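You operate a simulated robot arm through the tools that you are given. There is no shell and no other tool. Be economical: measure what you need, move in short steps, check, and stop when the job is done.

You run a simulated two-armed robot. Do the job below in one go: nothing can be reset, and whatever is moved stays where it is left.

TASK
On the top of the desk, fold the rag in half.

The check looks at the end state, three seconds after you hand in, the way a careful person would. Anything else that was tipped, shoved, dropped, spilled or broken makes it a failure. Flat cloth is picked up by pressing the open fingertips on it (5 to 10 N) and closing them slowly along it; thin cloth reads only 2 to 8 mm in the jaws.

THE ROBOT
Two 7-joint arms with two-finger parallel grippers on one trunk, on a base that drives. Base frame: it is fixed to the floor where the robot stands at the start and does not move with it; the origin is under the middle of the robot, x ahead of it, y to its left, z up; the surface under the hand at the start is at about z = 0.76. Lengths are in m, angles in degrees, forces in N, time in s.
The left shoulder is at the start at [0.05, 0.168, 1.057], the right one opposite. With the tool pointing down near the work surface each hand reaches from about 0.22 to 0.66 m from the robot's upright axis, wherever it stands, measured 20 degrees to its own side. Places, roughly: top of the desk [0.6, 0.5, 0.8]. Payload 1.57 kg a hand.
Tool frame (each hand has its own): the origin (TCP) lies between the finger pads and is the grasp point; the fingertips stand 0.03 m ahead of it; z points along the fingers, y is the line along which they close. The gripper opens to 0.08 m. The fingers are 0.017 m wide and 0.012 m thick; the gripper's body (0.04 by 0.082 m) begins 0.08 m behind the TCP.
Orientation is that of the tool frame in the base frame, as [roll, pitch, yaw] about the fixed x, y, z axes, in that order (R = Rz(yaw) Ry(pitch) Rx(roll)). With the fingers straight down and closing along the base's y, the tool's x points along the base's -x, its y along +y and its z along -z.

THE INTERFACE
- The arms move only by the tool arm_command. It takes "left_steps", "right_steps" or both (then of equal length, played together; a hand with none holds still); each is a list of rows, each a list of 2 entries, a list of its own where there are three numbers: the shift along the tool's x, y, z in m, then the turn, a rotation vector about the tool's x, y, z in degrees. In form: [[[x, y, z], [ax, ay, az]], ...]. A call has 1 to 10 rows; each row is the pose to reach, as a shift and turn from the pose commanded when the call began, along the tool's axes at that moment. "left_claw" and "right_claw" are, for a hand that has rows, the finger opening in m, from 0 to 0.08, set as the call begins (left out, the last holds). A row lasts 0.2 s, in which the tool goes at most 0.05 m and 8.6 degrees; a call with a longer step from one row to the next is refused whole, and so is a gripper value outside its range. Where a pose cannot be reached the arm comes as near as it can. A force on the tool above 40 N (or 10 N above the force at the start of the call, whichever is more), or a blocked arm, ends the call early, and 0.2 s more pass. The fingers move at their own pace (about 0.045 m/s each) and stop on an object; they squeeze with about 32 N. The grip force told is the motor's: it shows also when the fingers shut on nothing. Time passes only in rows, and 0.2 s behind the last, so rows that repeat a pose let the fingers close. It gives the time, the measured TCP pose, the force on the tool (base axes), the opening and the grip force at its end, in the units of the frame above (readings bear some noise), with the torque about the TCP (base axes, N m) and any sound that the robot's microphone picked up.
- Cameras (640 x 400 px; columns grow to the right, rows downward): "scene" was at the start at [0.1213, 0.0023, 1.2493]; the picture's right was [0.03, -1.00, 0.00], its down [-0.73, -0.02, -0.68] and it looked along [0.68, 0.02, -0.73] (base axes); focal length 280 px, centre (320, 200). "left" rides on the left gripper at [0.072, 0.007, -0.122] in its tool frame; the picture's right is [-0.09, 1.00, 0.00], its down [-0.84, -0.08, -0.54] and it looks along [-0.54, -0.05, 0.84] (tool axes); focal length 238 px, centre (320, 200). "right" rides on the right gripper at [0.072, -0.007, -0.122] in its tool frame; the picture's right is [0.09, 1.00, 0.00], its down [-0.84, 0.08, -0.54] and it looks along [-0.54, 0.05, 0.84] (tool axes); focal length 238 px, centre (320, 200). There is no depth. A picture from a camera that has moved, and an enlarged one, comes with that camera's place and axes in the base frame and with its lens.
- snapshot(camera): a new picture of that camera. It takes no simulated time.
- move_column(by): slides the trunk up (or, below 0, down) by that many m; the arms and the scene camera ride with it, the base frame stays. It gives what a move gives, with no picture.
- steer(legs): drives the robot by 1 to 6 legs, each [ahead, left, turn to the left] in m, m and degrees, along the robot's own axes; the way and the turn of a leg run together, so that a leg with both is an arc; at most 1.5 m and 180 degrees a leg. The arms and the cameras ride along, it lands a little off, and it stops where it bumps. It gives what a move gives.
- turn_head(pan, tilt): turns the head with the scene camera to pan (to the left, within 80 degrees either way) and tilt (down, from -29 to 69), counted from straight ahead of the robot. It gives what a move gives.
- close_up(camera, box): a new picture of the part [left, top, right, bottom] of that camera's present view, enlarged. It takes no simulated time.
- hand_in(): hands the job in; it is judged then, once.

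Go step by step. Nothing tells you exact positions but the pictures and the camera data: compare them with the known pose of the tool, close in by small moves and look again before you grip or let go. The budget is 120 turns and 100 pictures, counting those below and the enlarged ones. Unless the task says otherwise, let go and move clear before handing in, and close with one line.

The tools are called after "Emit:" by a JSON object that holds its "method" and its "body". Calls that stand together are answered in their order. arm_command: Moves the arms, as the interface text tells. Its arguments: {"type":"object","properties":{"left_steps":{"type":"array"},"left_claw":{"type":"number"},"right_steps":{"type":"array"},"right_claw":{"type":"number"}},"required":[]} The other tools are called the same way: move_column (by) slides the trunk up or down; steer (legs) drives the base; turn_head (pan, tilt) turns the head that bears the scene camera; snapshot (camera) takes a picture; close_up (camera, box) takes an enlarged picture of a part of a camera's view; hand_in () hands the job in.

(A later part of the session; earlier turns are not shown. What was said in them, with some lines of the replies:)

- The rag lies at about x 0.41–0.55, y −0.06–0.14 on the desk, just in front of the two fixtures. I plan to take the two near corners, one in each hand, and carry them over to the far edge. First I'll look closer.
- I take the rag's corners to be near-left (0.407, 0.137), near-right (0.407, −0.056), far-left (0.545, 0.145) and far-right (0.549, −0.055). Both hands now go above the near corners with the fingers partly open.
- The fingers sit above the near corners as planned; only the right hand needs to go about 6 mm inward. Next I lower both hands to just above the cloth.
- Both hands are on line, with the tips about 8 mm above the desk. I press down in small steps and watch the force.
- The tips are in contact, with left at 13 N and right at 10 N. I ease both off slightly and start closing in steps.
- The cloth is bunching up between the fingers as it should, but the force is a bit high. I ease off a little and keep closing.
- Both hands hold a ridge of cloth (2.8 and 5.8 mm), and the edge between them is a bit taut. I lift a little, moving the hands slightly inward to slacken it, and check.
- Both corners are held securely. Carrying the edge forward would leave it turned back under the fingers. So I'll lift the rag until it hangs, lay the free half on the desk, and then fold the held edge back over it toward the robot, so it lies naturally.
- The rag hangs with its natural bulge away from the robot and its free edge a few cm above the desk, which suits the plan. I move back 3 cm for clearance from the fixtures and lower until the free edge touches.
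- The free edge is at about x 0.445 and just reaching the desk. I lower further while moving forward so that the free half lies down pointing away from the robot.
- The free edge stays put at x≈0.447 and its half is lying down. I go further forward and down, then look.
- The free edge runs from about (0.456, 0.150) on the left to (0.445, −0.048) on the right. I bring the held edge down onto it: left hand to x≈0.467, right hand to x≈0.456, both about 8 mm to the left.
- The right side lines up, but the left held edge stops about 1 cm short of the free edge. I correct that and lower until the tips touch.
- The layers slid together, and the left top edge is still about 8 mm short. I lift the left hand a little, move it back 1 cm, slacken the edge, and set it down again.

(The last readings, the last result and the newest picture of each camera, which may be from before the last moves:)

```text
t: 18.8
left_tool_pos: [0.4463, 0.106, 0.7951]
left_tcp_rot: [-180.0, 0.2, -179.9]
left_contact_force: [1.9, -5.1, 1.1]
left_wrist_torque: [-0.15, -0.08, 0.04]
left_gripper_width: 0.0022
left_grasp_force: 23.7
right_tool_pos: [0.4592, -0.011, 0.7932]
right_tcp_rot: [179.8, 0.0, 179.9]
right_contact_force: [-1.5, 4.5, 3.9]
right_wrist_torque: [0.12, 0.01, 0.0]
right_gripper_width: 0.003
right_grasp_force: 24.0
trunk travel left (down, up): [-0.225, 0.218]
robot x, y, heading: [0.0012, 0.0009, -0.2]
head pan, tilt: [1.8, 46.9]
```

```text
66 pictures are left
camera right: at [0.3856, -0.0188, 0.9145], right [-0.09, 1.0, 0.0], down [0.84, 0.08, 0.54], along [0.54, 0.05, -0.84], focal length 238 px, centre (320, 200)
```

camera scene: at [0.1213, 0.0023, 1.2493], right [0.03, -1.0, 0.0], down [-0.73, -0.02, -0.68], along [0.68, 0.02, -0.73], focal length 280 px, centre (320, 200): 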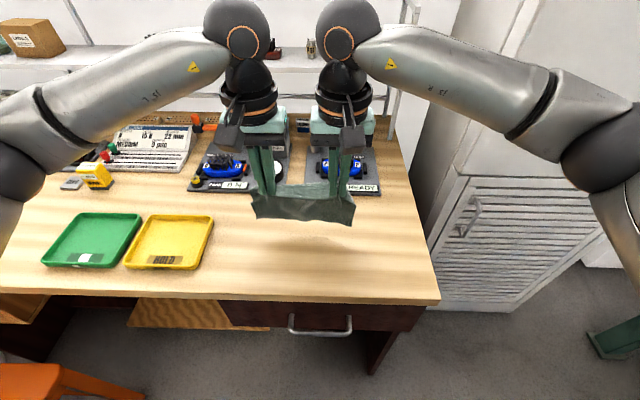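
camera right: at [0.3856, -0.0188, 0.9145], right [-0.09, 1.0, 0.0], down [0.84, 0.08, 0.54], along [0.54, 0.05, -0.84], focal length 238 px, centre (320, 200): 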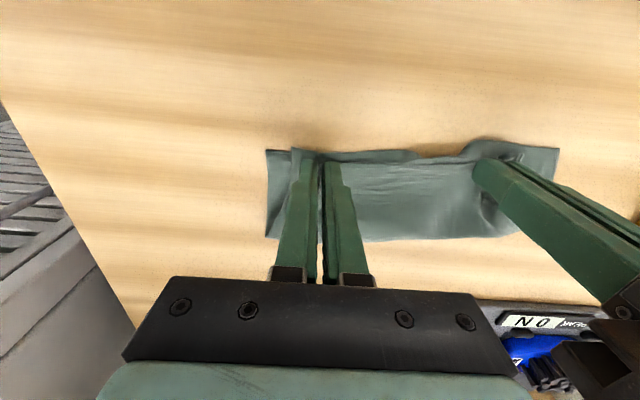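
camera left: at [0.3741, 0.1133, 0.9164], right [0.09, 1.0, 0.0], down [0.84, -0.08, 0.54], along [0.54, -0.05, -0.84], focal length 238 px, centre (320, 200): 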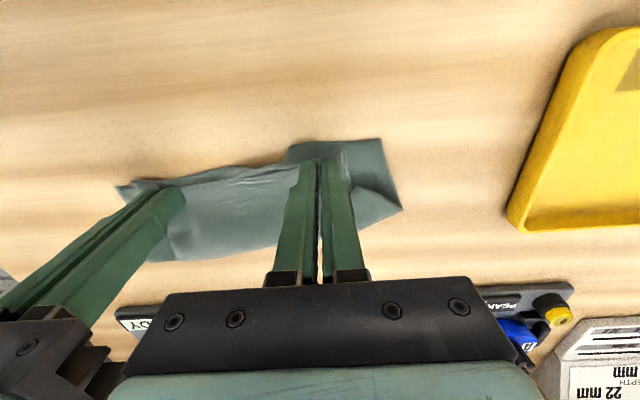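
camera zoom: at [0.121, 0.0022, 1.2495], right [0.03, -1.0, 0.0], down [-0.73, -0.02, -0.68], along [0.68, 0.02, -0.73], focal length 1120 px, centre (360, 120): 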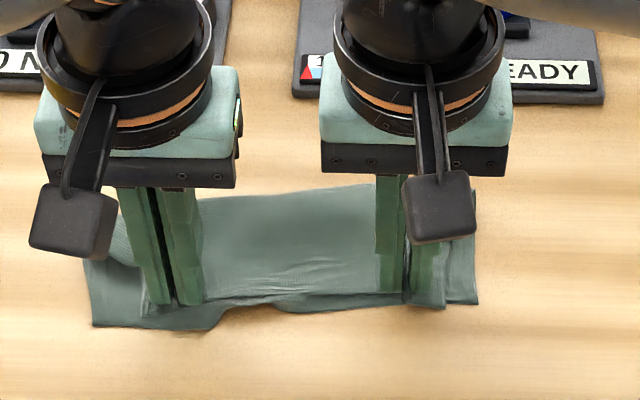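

The left side of the rag moved as a unit, so the edges nearly meet there with about 7 mm left over. I'll open the fingers while pressing lightly so the gathered corners spread out again, and see how it lies.

Emit:
{"method": "arm_command", "body": {"left_steps": [[[0, 0, 0.001], [0, 0, 0]], [[0, 0, 0.001], [0, 0, 0]]], "right_steps": [[[0, 0, 0], [0, 0, 0]], [[0, 0, 0], [0, 0, 0]]], "left_claw": 0.012, "right_claw": 0.012}}

Emit:
{"method": "arm_command", "body": {"left_steps": [[[0, 0, 0], [0, 0, 0]], [[0, 0, 0], [0, 0, 0]]], "right_steps": [[[0, 0, 0], [0, 0, 0]], [[0, 0, 0], [0, 0, 0]]], "left_claw": 0.024, "right_claw": 0.024}}

Emit:
{"method": "close_up", "body": {"camera": "scene", "box": [230, 170, 390, 270]}}

Emit:
{"method": "snapshot", "body": {"camera": "left"}}

Emit:
{"method": "snapshot", "body": {"camera": "right"}}

```text
t: 19.4
left_tool_pos: [0.4455, 0.1073, 0.7936]
left_tcp_rot: [179.9, 0.1, -180.0]
left_contact_force: [0.1, -0.4, 1.4]
left_wrist_torque: [-0.01, 0.01, -0.03]
left_gripper_width: 0.0117
left_grasp_force: 0.0
right_tool_pos: [0.4584, -0.0119, 0.7938]
right_tcp_rot: [-180.0, 0.1, 180.0]
right_contact_force: [-0.6, -0.5, 5.1]
right_wrist_torque: [-0.04, 0.01, 0.03]
right_gripper_width: 0.0101
right_grasp_force: 0.1
trunk travel left (down, up): [-0.225, 0.218]
robot x, y, heading: [-0.0034, 0.0006, 0.2]
head pan, tilt: [1.8, 46.9]
```

```text
t: 20.0
left_tool_pos: [0.4465, 0.1055, 0.7929]
left_tcp_rot: [179.9, 0.0, -179.8]
left_contact_force: [-0.2, 0.0, -0.5]
left_wrist_torque: [-0.01, 0.0, -0.02]
left_gripper_width: 0.0238
left_grasp_force: 0.0
right_tool_pos: [0.4585, -0.0115, 0.7929]
right_tcp_rot: [-180.0, 0.0, -179.9]
right_contact_force: [0.7, 0.1, 5.4]
right_wrist_torque: [0.01, -0.06, -0.01]
right_gripper_width: 0.0218
right_grasp_force: 0.0
trunk travel left (down, up): [-0.225, 0.218]
robot x, y, heading: [0.0031, 0.0024, 0.1]
head pan, tilt: [1.8, 46.9]
```

```text
4.00 times, centred on (310, 220) of scene
camera zoom: at [0.121, 0.0023, 1.2494], right [0.03, -1.0, 0.0], down [-0.73, -0.02, -0.68], along [0.68, 0.02, -0.73], focal length 1120 px, centre (360, 120)
```

zoom: 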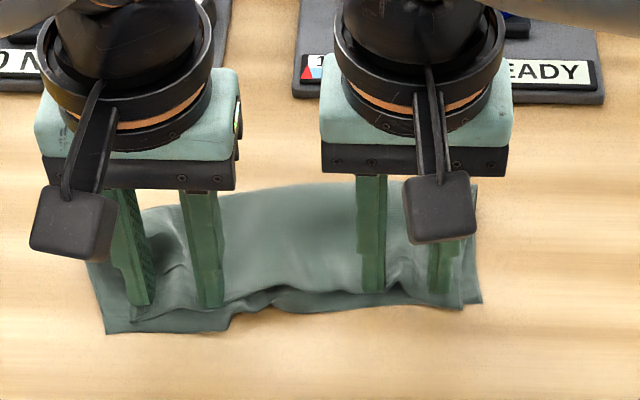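

```text
64 pictures are left
camera left: at [0.3741, 0.1135, 0.915], right [0.09, 1.0, 0.0], down [0.84, -0.08, 0.54], along [0.54, -0.05, -0.84], focal length 238 px, centre (320, 200)
```

left: 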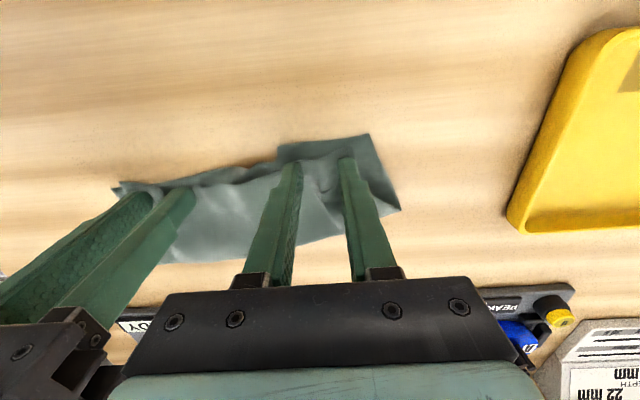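

```text
63 pictures are left
camera right: at [0.3856, -0.0188, 0.9142], right [-0.09, 1.0, 0.0], down [0.84, 0.08, 0.54], along [0.54, 0.05, -0.84], focal length 238 px, centre (320, 200)
```

right: 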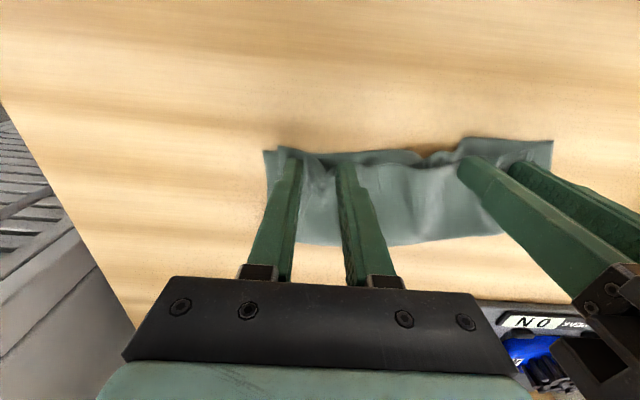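

The corners are spreading well. I open the fingers a bit more and then raise both hands straight up to inspect.

Emit:
{"method": "arm_command", "body": {"left_steps": [[[0, 0, 0.0005], [0, 0, 0]], [[0, 0, 0.0005], [0, 0, 0]], [[0, 0, 0.0], [0, 0, 0]]], "right_steps": [[[0, 0, 0], [0, 0, 0]], [[0, 0, 0], [0, 0, 0]], [[0, 0, 0], [0, 0, 0]]], "left_claw": 0.036, "right_claw": 0.036}}

Emit:
{"method": "arm_command", "body": {"left_steps": [[[0, 0, -0.01], [0, 0, 0]], [[0, 0, -0.03], [0, 0, 0]], [[0, 0.02, -0.06], [0, 0, 0]], [[0, 0.05, -0.09], [0, 0, 0]], [[0, 0.085, -0.12], [0, 0, 0]], [[0, 0.12, -0.14], [0, 0, 0]]], "right_steps": [[[0, 0, -0.01], [0, 0, 0]], [[0, 0, -0.03], [0, 0, 0]], [[0, -0.02, -0.06], [0, 0, 0]], [[0, -0.05, -0.09], [0, 0, 0]], [[0, -0.085, -0.12], [0, 0, 0]], [[0, -0.12, -0.14], [0, 0, 0]]]}}

Emit:
{"method": "close_up", "body": {"camera": "scene", "box": [230, 170, 390, 270]}}

Emit:
{"method": "snapshot", "body": {"camera": "left"}}

Emit:
{"method": "snapshot", "body": {"camera": "scene"}}

```text
t: 20.8
left_tool_pos: [0.4451, 0.1056, 0.7943]
left_tcp_rot: [-180.0, -0.1, -179.8]
left_contact_force: [0.4, -0.1, 0.8]
left_wrist_torque: [0.02, 0.02, 0.02]
left_gripper_width: 0.0358
left_grasp_force: 0.1
right_tool_pos: [0.4575, -0.0108, 0.7927]
right_tcp_rot: [180.0, 0.0, -180.0]
right_contact_force: [1.0, 0.3, 5.6]
right_wrist_torque: [-0.02, -0.02, -0.03]
right_gripper_width: 0.034
right_grasp_force: 0.1
trunk travel left (down, up): [-0.225, 0.218]
robot x, y, heading: [0.0023, -0.0025, 0.2]
head pan, tilt: [1.8, 46.9]
```

```text
t: 22.2
left_tool_pos: [0.4465, 0.2265, 0.9328]
left_tcp_rot: [180.0, 0.0, 180.0]
left_contact_force: [-0.1, 0.2, 0.3]
left_wrist_torque: [0.01, -0.01, -0.01]
left_gripper_width: 0.0362
left_grasp_force: 0.0
right_tool_pos: [0.4583, -0.131, 0.9319]
right_tcp_rot: [-179.9, 0.0, -179.9]
right_contact_force: [-0.6, -0.9, -0.3]
right_wrist_torque: [0.01, 0.02, 0.02]
right_gripper_width: 0.036
right_grasp_force: 0.0
trunk travel left (down, up): [-0.225, 0.218]
robot x, y, heading: [-0.0035, -0.0004, 0.4]
head pan, tilt: [1.8, 46.9]
```

```text
4.00 times, centred on (310, 220) of scene
camera zoom: at [0.1211, 0.0022, 1.2493], right [0.03, -1.0, 0.0], down [-0.73, -0.02, -0.68], along [0.68, 0.02, -0.73], focal length 1120 px, centre (360, 120)
```

zoom: 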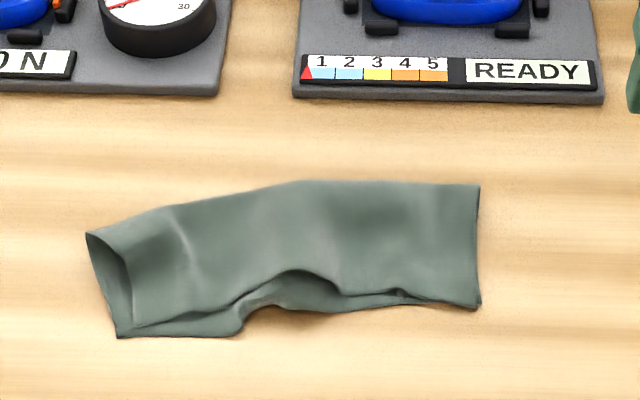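

```text
61 pictures are left
camera left: at [0.374, 0.2332, 1.0557], right [0.09, 1.0, 0.0], down [0.84, -0.08, 0.54], along [0.54, -0.05, -0.84], focal length 238 px, centre (320, 200)
```

left: 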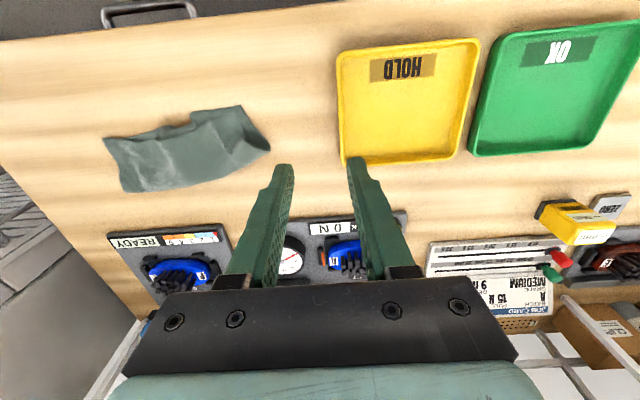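

```text
60 pictures are left
camera scene: at [0.1211, 0.0022, 1.2493], right [0.03, -1.0, 0.0], down [-0.73, -0.02, -0.68], along [0.68, 0.02, -0.73], focal length 280 px, centre (320, 200)
```

scene: 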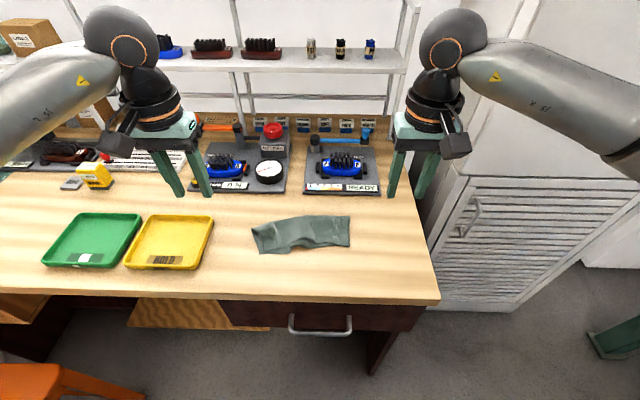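

The rag is folded with its edges within about 8 mm, and nothing else has moved. The fold is still puffy, so I'll gently pat the crease down with both hands.

Emit:
{"method": "arm_command", "body": {"left_steps": [[[-0.01, -0.03, 0.0], [0, 0, 0]], [[-0.02, -0.06, 0.02], [0, 0, 0]], [[-0.03, -0.09, 0.05], [0, 0, 0]], [[-0.0405, -0.1015, 0.085], [0, 0, 0]], [[-0.0405, -0.1015, 0.11], [0, 0, 0]], [[-0.0405, -0.1015, 0.122], [0, 0, 0]], [[-0.0405, -0.1015, 0.13], [0, 0, 0]], [[-0.0405, -0.1015, 0.136], [0, 0, 0]], [[-0.0405, -0.1015, 0.139], [0, 0, 0]], [[-0.0405, -0.1015, 0.14], [0, 0, 0]]], "right_steps": [[[-0.01, 0.03, 0.0], [0, 0, 0]], [[-0.025, 0.06, 0.02], [0, 0, 0]], [[-0.04, 0.09, 0.05], [0, 0, 0]], [[-0.059, 0.121, 0.08], [0, 0, 0]], [[-0.059, 0.121, 0.11], [0, 0, 0]], [[-0.059, 0.121, 0.122], [0, 0, 0]], [[-0.059, 0.121, 0.13], [0, 0, 0]], [[-0.059, 0.121, 0.136], [0, 0, 0]], [[-0.059, 0.121, 0.139], [0, 0, 0]], [[-0.059, 0.121, 0.14], [0, 0, 0]]], "left_claw": 0.05, "right_claw": 0.05}}

Emit:
{"method": "close_up", "body": {"camera": "scene", "box": [230, 170, 390, 270]}}

```text
t: 24.4
left_tool_pos: [0.4857, 0.1249, 0.7943]
left_tcp_rot: [-179.8, 0.1, -179.8]
left_contact_force: [0.6, -0.9, 1.5]
left_wrist_torque: [0.02, 0.0, 0.01]
left_gripper_width: 0.0497
left_grasp_force: 0.2
right_tool_pos: [0.5167, -0.0092, 0.7938]
right_tcp_rot: [179.9, -0.1, -180.0]
right_contact_force: [0.1, -0.5, 1.8]
right_wrist_torque: [-0.08, 0.0, 0.0]
right_gripper_width: 0.0502
right_grasp_force: 0.3
trunk travel left (down, up): [-0.225, 0.218]
robot x, y, heading: [0.0005, 0.0005, 0.0]
head pan, tilt: [1.8, 46.9]
```

```text
4.00 times, centred on (310, 220) of scene
camera zoom: at [0.1211, 0.0022, 1.2494], right [0.03, -1.0, 0.0], down [-0.73, -0.02, -0.68], along [0.68, 0.02, -0.73], focal length 1120 px, centre (360, 120)
```

zoom: 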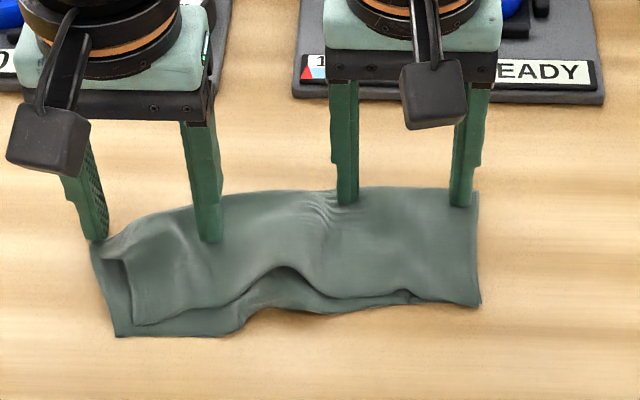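

The crease is down. There is still a small buckle in the middle of the near edge, so I'll press on both ends of the folded rag and draw the hands gently apart to pull it smooth.

Emit:
{"method": "arm_command", "body": {"left_steps": [[[0, 0, -0.012], [0, 0, 0]], [[0, 0, -0.025], [0, 0, 0]], [[0.02, 0.0, -0.025], [0, 0, 0]], [[0.036, 0.0, -0.02], [0, 0, 0]], [[0.036, 0.0, -0.01], [0, 0, 0]], [[0.036, 0.0, -0.002], [0, 0, 0]], [[0.036, 0.0, 0.001], [0, 0, 0]], [[0.036, 0.0, 0.002], [0, 0, 0]]], "right_steps": [[[0, 0, -0.012], [0, 0, 0]], [[0, 0, -0.025], [0, 0, 0]], [[0.02, -0.008, -0.025], [0, 0, 0]], [[0.046, -0.015, -0.02], [0, 0, 0]], [[0.046, -0.015, -0.01], [0, 0, 0]], [[0.046, -0.015, -0.002], [0, 0, 0]], [[0.046, -0.015, 0.001], [0, 0, 0]], [[0.046, -0.015, 0.002], [0, 0, 0]]], "left_claw": 0.025, "right_claw": 0.025}}

Emit:
{"method": "close_up", "body": {"camera": "scene", "box": [230, 170, 390, 270]}}

```text
t: 26.2
left_tool_pos: [0.4506, 0.1252, 0.7929]
left_tcp_rot: [180.0, 0.3, -179.9]
left_contact_force: [-0.8, 1.0, 3.2]
left_wrist_torque: [0.03, 0.04, -0.01]
left_gripper_width: 0.0251
left_grasp_force: 0.1
right_tool_pos: [0.4721, -0.0256, 0.7928]
right_tcp_rot: [179.9, 0.3, -180.0]
right_contact_force: [-1.2, -2.6, 13.9]
right_wrist_torque: [-0.15, 0.11, 0.03]
right_gripper_width: 0.0247
right_grasp_force: 0.3
trunk travel left (down, up): [-0.225, 0.218]
robot x, y, heading: [0.0033, -0.0004, 0.1]
head pan, tilt: [1.8, 46.9]
```

```text
4.00 times, centred on (310, 220) of scene
camera zoom: at [0.12, 0.0022, 1.2498], right [0.03, -1.0, 0.0], down [-0.73, -0.02, -0.68], along [0.68, 0.02, -0.73], focal length 1120 px, centre (360, 120)
```

zoom: 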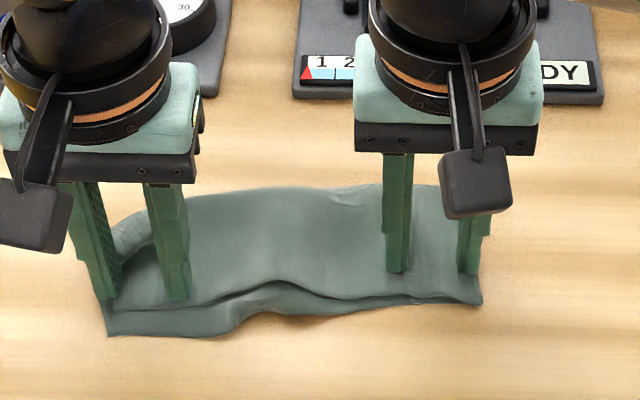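

Emit:
{"method": "arm_command", "body": {"left_steps": [[[0, 0, 0.0008], [0, 0, 0]], [[0.002, 0.002, 0.0008], [0, 0, 0]], [[0.004, 0.004, 0.0008], [0, 0, 0]], [[0.006, 0.006, 0.0008], [0, 0, 0]], [[0.007, 0.008, 0.0008], [0, 0, 0]]], "right_steps": [[[0, 0, -0.0006], [0, 0, 0]], [[0, -0.001, -0.0006], [0, 0, 0]], [[0, -0.002, -0.0006], [0, 0, 0]], [[0, -0.003, -0.0006], [0, 0, 0]], [[0, -0.004, -0.0006], [0, 0, 0]]]}}

Emit:
{"method": "close_up", "body": {"camera": "scene", "box": [230, 170, 390, 270]}}

```text
t: 27.4
left_tool_pos: [0.4433, 0.1323, 0.7924]
left_tcp_rot: [-179.9, 0.2, -179.8]
left_contact_force: [2.0, -2.9, 13.1]
left_wrist_torque: [-0.1, -0.02, 0.0]
left_gripper_width: 0.0248
left_grasp_force: 0.0
right_tool_pos: [0.4709, -0.0292, 0.7932]
right_tcp_rot: [179.8, 0.1, -180.0]
right_contact_force: [0.2, 4.2, 14.3]
right_wrist_torque: [0.03, 0.04, 0.04]
right_gripper_width: 0.0236
right_grasp_force: 0.1
trunk travel left (down, up): [-0.225, 0.218]
robot x, y, heading: [0.0017, 0.0002, 0.1]
head pan, tilt: [1.8, 46.9]
```

```text
4.00 times, centred on (310, 220) of scene
camera zoom: at [0.1196, 0.0022, 1.2496], right [0.03, -1.0, 0.0], down [-0.73, -0.02, -0.68], along [0.68, 0.02, -0.73], focal length 1120 px, centre (360, 120)
```

zoom: 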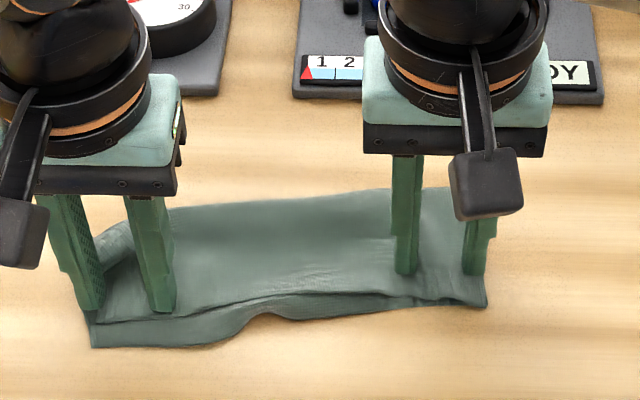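

The buckle has largely flattened. I lift both hands clear and inspect.

Emit:
{"method": "arm_command", "body": {"left_steps": [[[0, 0, -0.01], [0, 0, 0]], [[0, 0, -0.03], [0, 0, 0]], [[0, 0.02, -0.06], [0, 0, 0]], [[0, 0.05, -0.09], [0, 0, 0]], [[0, 0.085, -0.12], [0, 0, 0]], [[0, 0.1, -0.15], [0, 0, 0]]], "right_steps": [[[0, 0, -0.01], [0, 0, 0]], [[0, 0, -0.03], [0, 0, 0]], [[0, -0.02, -0.06], [0, 0, 0]], [[0, -0.05, -0.09], [0, 0, 0]], [[0, -0.085, -0.12], [0, 0, 0]], [[0, -0.1, -0.15], [0, 0, 0]]]}}

Emit:
{"method": "close_up", "body": {"camera": "scene", "box": [230, 170, 390, 270]}}

Emit:
{"method": "snapshot", "body": {"camera": "scene"}}

```text
t: 28.8
left_tool_pos: [0.4421, 0.2322, 0.9423]
left_tcp_rot: [-180.0, 0.0, -180.0]
left_contact_force: [-0.4, 1.1, 0.6]
left_wrist_torque: [0.0, 0.0, 0.0]
left_gripper_width: 0.0251
left_grasp_force: 0.1
right_tool_pos: [0.4705, -0.1283, 0.9409]
right_tcp_rot: [-180.0, 0.0, 179.9]
right_contact_force: [-0.9, -0.5, -0.3]
right_wrist_torque: [-0.01, 0.0, 0.02]
right_gripper_width: 0.025
right_grasp_force: 0.1
trunk travel left (down, up): [-0.225, 0.218]
robot x, y, heading: [0.0015, 0.0002, -0.0]
head pan, tilt: [1.8, 46.9]
```

```text
4.00 times, centred on (310, 220) of scene
camera zoom: at [0.1211, 0.0022, 1.2493], right [0.03, -1.0, 0.0], down [-0.73, -0.02, -0.68], along [0.68, 0.02, -0.73], focal length 1120 px, centre (360, 120)
```

zoom: 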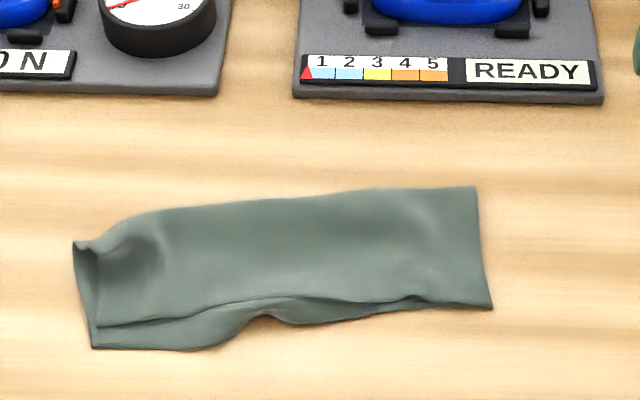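

```text
55 pictures are left
camera scene: at [0.1211, 0.0022, 1.2493], right [0.03, -1.0, 0.0], down [-0.73, -0.02, -0.68], along [0.68, 0.02, -0.73], focal length 280 px, centre (320, 200)
```

scene: 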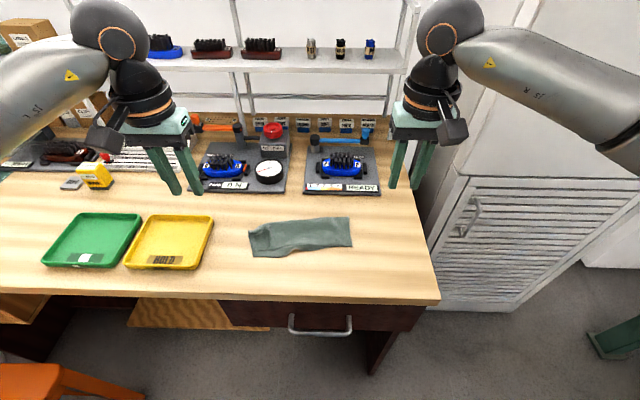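

The rag is folded in half with its edges and corners meeting to within about a centimetre. Both hands are clear, and nothing else on the desk has moved. I'm handing in.

Emit:
{"method": "hand_in", "body": {}}

```text
The job is handed in.
```

I folded the rag in half on the desk; its edges meet to within about a centimetre, the crease is still slightly raised at the left end, and nothing else was moved.
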